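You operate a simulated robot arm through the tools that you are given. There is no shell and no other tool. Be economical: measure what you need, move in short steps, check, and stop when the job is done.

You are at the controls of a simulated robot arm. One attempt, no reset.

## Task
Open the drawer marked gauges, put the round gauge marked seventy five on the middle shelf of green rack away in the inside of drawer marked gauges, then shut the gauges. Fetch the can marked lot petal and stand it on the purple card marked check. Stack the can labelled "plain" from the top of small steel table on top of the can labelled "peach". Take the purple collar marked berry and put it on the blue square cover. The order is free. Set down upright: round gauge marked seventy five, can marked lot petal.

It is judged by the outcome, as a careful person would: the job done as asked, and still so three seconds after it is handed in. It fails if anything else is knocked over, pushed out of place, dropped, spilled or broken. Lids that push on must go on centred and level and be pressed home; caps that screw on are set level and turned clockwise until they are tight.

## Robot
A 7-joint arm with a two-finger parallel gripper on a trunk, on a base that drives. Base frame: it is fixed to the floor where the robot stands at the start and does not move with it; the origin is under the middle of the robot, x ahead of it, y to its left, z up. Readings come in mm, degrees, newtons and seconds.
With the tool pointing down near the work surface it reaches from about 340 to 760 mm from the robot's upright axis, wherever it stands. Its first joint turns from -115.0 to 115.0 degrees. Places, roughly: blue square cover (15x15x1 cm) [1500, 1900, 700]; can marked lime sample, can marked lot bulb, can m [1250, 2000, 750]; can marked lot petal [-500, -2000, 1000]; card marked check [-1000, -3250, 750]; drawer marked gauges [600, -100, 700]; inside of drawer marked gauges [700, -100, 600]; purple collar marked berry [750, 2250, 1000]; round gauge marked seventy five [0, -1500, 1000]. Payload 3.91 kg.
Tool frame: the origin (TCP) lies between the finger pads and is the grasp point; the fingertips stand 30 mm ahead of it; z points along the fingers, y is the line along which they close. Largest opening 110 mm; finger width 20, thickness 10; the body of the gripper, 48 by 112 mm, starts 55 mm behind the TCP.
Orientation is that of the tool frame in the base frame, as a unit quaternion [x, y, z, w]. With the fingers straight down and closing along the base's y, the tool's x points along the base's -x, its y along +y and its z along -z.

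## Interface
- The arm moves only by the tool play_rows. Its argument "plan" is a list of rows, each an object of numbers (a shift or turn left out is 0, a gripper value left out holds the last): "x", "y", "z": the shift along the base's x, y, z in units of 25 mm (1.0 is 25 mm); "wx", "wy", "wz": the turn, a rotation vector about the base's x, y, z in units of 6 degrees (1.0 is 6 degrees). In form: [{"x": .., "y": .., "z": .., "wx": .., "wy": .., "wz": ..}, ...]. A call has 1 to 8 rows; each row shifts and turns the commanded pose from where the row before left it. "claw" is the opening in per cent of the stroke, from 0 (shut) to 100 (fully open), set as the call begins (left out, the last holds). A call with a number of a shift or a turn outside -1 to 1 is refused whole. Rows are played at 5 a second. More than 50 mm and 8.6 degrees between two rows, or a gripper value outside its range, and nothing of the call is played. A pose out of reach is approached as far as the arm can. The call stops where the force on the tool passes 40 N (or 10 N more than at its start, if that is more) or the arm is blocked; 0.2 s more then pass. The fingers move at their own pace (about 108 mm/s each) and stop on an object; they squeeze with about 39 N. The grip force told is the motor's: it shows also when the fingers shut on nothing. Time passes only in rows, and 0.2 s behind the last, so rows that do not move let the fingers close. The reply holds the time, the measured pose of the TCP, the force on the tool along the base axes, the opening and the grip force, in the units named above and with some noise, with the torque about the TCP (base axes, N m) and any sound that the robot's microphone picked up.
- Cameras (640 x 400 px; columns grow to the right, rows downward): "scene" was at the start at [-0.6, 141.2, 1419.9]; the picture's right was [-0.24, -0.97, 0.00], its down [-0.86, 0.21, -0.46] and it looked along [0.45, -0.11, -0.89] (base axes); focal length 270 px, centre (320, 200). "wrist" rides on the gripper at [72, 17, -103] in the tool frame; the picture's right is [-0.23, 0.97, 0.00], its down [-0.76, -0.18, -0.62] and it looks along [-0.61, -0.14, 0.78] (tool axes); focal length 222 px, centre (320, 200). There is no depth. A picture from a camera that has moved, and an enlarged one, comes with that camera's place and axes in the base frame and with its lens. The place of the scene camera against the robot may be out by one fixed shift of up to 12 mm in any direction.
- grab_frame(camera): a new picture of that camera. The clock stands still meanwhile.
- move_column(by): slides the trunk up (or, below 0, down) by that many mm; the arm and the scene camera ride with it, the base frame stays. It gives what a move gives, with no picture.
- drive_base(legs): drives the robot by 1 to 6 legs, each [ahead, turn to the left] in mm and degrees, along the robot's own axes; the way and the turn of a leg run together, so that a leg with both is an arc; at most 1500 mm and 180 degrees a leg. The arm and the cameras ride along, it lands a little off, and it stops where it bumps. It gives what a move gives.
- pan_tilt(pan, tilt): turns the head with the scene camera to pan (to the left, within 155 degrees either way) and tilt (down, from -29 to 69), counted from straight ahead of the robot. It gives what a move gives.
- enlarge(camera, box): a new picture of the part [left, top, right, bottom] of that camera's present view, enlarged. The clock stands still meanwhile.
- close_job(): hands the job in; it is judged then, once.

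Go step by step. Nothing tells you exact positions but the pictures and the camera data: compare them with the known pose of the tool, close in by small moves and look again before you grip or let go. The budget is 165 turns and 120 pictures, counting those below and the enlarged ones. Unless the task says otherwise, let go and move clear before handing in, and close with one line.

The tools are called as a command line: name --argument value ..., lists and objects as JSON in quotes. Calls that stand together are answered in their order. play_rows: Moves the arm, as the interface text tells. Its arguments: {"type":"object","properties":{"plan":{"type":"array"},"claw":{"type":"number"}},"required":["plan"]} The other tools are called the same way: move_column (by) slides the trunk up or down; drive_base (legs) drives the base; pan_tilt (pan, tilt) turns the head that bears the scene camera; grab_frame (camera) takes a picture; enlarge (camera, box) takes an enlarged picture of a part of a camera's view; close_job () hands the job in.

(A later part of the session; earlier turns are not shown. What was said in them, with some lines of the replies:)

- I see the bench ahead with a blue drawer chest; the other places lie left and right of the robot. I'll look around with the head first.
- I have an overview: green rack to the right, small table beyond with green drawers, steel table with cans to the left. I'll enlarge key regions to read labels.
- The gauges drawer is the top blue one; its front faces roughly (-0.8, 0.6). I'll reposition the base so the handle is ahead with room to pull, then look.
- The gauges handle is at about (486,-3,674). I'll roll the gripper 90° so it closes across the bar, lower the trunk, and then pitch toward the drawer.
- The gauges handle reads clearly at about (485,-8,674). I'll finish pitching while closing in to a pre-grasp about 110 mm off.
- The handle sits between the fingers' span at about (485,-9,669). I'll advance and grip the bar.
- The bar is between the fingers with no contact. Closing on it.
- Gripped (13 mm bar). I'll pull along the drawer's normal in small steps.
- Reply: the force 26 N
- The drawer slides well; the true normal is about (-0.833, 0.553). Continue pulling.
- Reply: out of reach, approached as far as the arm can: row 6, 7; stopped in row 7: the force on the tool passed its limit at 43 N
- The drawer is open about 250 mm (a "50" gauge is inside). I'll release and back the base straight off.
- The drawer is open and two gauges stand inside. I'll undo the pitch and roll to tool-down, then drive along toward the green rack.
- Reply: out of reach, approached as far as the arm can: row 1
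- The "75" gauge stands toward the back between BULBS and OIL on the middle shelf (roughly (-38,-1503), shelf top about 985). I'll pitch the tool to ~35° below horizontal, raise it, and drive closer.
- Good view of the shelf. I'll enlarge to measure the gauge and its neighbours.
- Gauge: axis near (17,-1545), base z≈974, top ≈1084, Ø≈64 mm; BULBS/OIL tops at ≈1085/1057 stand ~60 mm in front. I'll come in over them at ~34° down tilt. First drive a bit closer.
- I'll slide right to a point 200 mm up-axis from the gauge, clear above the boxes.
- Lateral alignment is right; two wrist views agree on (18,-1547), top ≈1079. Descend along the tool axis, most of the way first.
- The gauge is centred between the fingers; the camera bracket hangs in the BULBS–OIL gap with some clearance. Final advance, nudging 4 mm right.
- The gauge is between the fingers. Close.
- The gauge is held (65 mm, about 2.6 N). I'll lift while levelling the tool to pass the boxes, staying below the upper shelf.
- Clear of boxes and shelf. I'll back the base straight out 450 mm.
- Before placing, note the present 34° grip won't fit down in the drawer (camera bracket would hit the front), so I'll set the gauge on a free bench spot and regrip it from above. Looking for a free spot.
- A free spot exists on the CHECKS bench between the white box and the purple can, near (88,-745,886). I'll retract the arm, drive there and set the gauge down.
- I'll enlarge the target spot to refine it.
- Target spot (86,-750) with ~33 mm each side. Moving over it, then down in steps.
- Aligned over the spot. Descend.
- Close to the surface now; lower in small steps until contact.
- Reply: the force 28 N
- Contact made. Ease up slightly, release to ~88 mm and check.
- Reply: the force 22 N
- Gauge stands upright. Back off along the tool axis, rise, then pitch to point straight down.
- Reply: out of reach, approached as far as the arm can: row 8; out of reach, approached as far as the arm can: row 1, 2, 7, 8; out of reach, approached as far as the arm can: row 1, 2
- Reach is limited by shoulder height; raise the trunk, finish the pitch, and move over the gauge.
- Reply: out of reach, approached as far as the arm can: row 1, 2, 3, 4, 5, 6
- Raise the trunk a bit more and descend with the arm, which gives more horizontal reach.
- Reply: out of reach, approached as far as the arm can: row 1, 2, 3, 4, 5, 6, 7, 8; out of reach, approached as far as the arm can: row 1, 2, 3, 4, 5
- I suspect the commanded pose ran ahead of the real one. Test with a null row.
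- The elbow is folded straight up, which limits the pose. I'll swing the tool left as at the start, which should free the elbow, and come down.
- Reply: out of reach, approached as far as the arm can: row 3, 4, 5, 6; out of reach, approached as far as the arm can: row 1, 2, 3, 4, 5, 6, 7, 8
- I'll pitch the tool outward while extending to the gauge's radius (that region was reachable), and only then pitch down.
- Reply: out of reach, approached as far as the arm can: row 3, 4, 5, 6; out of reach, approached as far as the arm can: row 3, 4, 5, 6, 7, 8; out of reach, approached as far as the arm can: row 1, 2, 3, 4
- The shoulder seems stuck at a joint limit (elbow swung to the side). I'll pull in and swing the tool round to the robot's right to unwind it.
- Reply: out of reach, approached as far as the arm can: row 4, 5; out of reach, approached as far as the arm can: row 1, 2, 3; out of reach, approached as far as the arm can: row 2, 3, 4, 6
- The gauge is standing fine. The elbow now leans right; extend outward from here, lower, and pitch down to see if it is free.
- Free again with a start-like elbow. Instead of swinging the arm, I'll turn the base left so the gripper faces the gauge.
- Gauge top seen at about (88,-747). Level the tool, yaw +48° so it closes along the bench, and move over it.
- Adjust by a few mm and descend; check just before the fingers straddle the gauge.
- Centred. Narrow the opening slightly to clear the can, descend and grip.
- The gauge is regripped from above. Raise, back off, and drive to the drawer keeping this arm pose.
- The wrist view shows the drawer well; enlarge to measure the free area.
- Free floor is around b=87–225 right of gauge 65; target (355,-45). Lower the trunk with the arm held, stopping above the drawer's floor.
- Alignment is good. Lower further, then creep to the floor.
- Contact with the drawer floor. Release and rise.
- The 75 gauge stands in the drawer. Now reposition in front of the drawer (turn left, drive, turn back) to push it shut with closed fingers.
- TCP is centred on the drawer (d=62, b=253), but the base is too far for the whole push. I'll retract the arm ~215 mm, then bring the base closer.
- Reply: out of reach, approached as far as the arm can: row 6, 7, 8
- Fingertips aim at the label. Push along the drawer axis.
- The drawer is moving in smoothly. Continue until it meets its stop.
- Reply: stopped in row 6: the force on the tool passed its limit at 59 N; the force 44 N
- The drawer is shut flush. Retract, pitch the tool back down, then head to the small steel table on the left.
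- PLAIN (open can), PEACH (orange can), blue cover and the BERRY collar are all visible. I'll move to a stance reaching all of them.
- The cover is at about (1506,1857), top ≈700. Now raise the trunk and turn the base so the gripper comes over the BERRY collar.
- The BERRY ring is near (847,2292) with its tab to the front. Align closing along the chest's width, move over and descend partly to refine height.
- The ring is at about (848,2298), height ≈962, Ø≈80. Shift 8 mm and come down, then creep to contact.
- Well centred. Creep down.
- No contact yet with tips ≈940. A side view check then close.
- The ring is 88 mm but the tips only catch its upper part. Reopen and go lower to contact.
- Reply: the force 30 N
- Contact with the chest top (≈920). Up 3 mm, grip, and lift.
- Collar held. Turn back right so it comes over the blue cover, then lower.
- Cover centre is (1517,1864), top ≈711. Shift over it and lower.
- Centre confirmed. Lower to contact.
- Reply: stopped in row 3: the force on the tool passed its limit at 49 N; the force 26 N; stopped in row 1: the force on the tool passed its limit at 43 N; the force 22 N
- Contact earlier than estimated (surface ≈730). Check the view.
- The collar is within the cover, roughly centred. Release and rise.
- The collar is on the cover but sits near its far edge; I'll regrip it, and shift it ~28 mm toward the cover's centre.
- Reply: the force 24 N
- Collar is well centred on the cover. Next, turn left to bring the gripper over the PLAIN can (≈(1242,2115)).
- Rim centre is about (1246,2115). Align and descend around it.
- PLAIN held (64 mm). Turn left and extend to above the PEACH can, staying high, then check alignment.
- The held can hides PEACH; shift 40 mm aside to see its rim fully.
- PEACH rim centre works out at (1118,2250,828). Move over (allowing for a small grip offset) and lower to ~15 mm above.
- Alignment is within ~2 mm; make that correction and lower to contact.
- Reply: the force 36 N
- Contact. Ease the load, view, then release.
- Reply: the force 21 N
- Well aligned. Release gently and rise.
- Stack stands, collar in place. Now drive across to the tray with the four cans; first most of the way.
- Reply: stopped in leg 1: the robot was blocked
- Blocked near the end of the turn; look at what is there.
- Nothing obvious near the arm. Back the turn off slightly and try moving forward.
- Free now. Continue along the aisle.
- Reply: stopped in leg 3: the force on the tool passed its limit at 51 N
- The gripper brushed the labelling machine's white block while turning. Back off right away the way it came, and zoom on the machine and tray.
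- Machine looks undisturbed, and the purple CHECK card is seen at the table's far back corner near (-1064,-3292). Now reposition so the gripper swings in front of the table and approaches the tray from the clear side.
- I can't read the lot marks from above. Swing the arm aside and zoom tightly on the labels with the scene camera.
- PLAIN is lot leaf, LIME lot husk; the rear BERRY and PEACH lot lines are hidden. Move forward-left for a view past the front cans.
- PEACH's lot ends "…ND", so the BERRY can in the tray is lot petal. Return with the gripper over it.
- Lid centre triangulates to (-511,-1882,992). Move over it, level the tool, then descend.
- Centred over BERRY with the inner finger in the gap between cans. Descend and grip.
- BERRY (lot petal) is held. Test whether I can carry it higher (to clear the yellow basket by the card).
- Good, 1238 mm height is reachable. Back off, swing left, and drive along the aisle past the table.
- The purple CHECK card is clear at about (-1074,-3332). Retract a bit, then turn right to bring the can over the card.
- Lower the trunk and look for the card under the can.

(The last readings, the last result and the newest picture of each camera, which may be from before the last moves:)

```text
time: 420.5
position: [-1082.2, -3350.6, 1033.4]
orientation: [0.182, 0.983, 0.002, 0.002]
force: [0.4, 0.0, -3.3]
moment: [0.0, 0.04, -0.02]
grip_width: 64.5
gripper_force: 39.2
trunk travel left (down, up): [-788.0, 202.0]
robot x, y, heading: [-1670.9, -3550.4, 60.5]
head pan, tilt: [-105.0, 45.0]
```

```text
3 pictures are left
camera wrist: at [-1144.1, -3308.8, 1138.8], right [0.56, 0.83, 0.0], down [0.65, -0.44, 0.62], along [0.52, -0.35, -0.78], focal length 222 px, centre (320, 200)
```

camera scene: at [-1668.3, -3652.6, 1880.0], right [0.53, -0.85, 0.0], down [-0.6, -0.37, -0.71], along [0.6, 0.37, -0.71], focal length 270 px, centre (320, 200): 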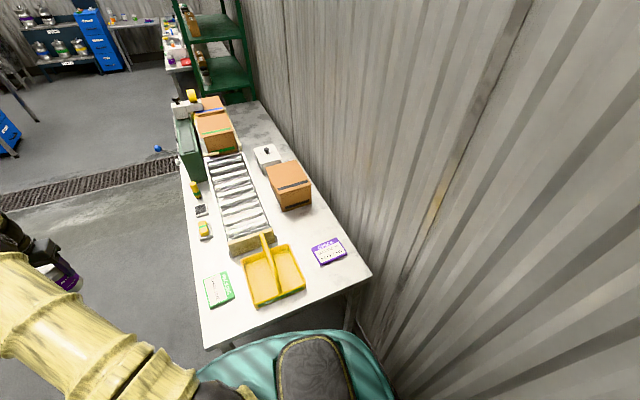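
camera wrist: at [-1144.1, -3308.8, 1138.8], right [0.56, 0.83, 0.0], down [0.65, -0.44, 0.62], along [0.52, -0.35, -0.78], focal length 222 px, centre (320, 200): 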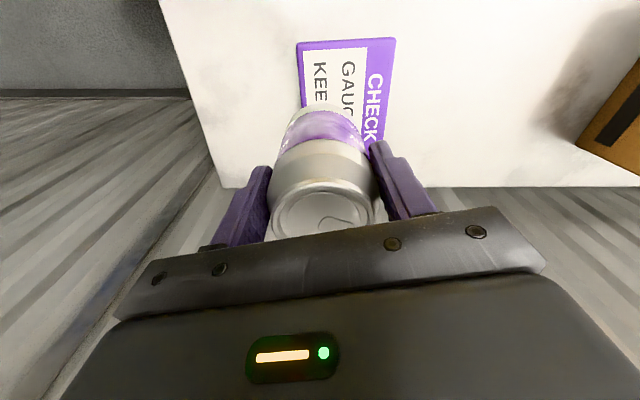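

Card centre works out at (-1066,-3331). Shift there and lower.

play_rows --plan '[{"x": 0.64, "y": 0.78}, {"z": -0.8}, {"z": -0.8}]'

grab_frame --camera "wrist"

```text
time: 421.3
position: [-1064.6, -3331.3, 992.8]
orientation: [0.182, 0.983, 0.001, 0.001]
force: [0.1, 0.0, -4.0]
moment: [0.0, 0.0, 0.0]
grip_width: 64.8
gripper_force: 38.7
trunk travel left (down, up): [-788.0, 202.0]
robot x, y, heading: [-1673.9, -3549.2, 60.5]
head pan, tilt: [-105.0, 45.0]
```

```text
2 pictures are left
camera wrist: at [-1127.7, -3290.0, 1097.0], right [0.56, 0.83, 0.0], down [0.65, -0.44, 0.62], along [0.52, -0.35, -0.78], focal length 222 px, centre (320, 200)
```

wrist: 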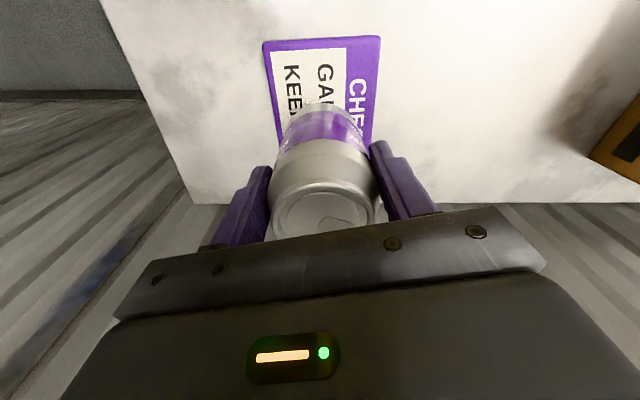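

Confirmed centred over the card. Creep down to contact.

play_rows --plan '[{"z": -0.4}, {"z": -0.2}, {"z": -0.16}, {"z": -0.12}, {"z": -0.1}, {"z": -0.1}]'

```text
time: 422.7
position: [-1065.5, -3330.1, 971.0]
orientation: [0.182, 0.983, 0.003, 0.003]
force: [-1.9, -0.1, 15.6]
moment: [-0.29, 0.21, -0.04]
grip_width: 64.7
gripper_force: 39.0
trunk travel left (down, up): [-788.0, 202.0]
robot x, y, heading: [-1675.0, -3547.8, 60.8]
head pan, tilt: [-105.0, 45.0]
```

Contact with the card. Ease slightly, release, and rise straight up.

play_rows --plan '[{"z": 0.06}]'

play_rows --plan '[{}, {}, {}]' --claw 100

move_column --by 200

grab_frame --camera "wrist"

```text
time: 423.1
position: [-1065.5, -3330.0, 970.0]
orientation: [0.182, 0.983, 0.001, 0.003]
force: [2.3, 0.3, 14.8]
moment: [-0.16, -0.2, 0.03]
grip_width: 64.7
gripper_force: 38.9
trunk travel left (down, up): [-788.0, 202.0]
robot x, y, heading: [-1672.3, -3550.6, 60.6]
head pan, tilt: [-105.0, 45.0]
```

```text
time: 423.9
position: [-1066.6, -3330.1, 968.6]
orientation: [0.183, 0.983, 0.0, 0.0]
force: [-0.5, 0.7, -0.1]
moment: [-0.05, -0.01, 0.01]
grip_width: 109.9
gripper_force: 0.0
trunk travel left (down, up): [-788.0, 202.0]
robot x, y, heading: [-1672.6, -3547.2, 60.6]
head pan, tilt: [-105.0, 45.0]
```

```text
time: 426.0
position: [-1064.7, -3329.7, 1167.9]
orientation: [0.182, 0.983, 0.001, 0.002]
force: [-0.4, -0.2, -0.3]
moment: [-0.04, 0.03, 0.02]
grip_width: 109.9
gripper_force: 0.1
trunk travel left (down, up): [-988.0, 2.0]
robot x, y, heading: [-1671.5, -3546.7, 60.4]
head pan, tilt: [-105.0, 45.0]
```

```text
1 pictures are left
camera wrist: at [-1128.3, -3288.9, 1273.0], right [0.56, 0.83, 0.0], down [0.65, -0.44, 0.62], along [0.52, -0.35, -0.78], focal length 222 px, centre (320, 200)
```

wrist: 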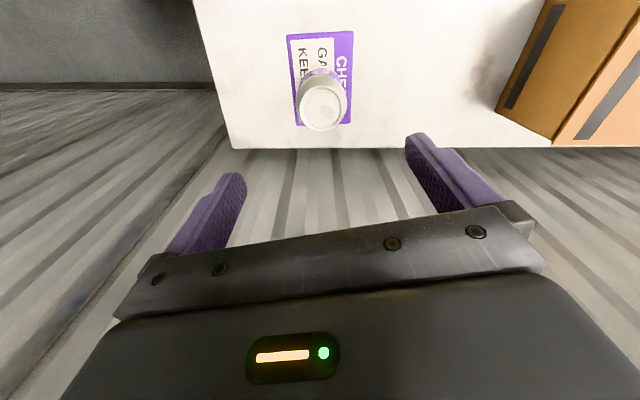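

The lot petal can stands upright on the CHECK card and the gripper is clear; the other jobs were checked as I went. Handing in.

close_job

```text
The job is handed in.
```

I did all four jobs and handed the work in. The 75 gauge is upright in the shut gauges drawer, and the lot petal can stands upright on the check card. The plain can is stacked on the peach can, and the berry collar is on the blue cover. Two uncertainties: the gripper knocked a white block on the labelling machine (about 51 N) while the base turned, though the machine looked unmoved afterwards. I also never read "petal" itself; I picked the berry can in the tray because the other three showed or ended in different lot names.
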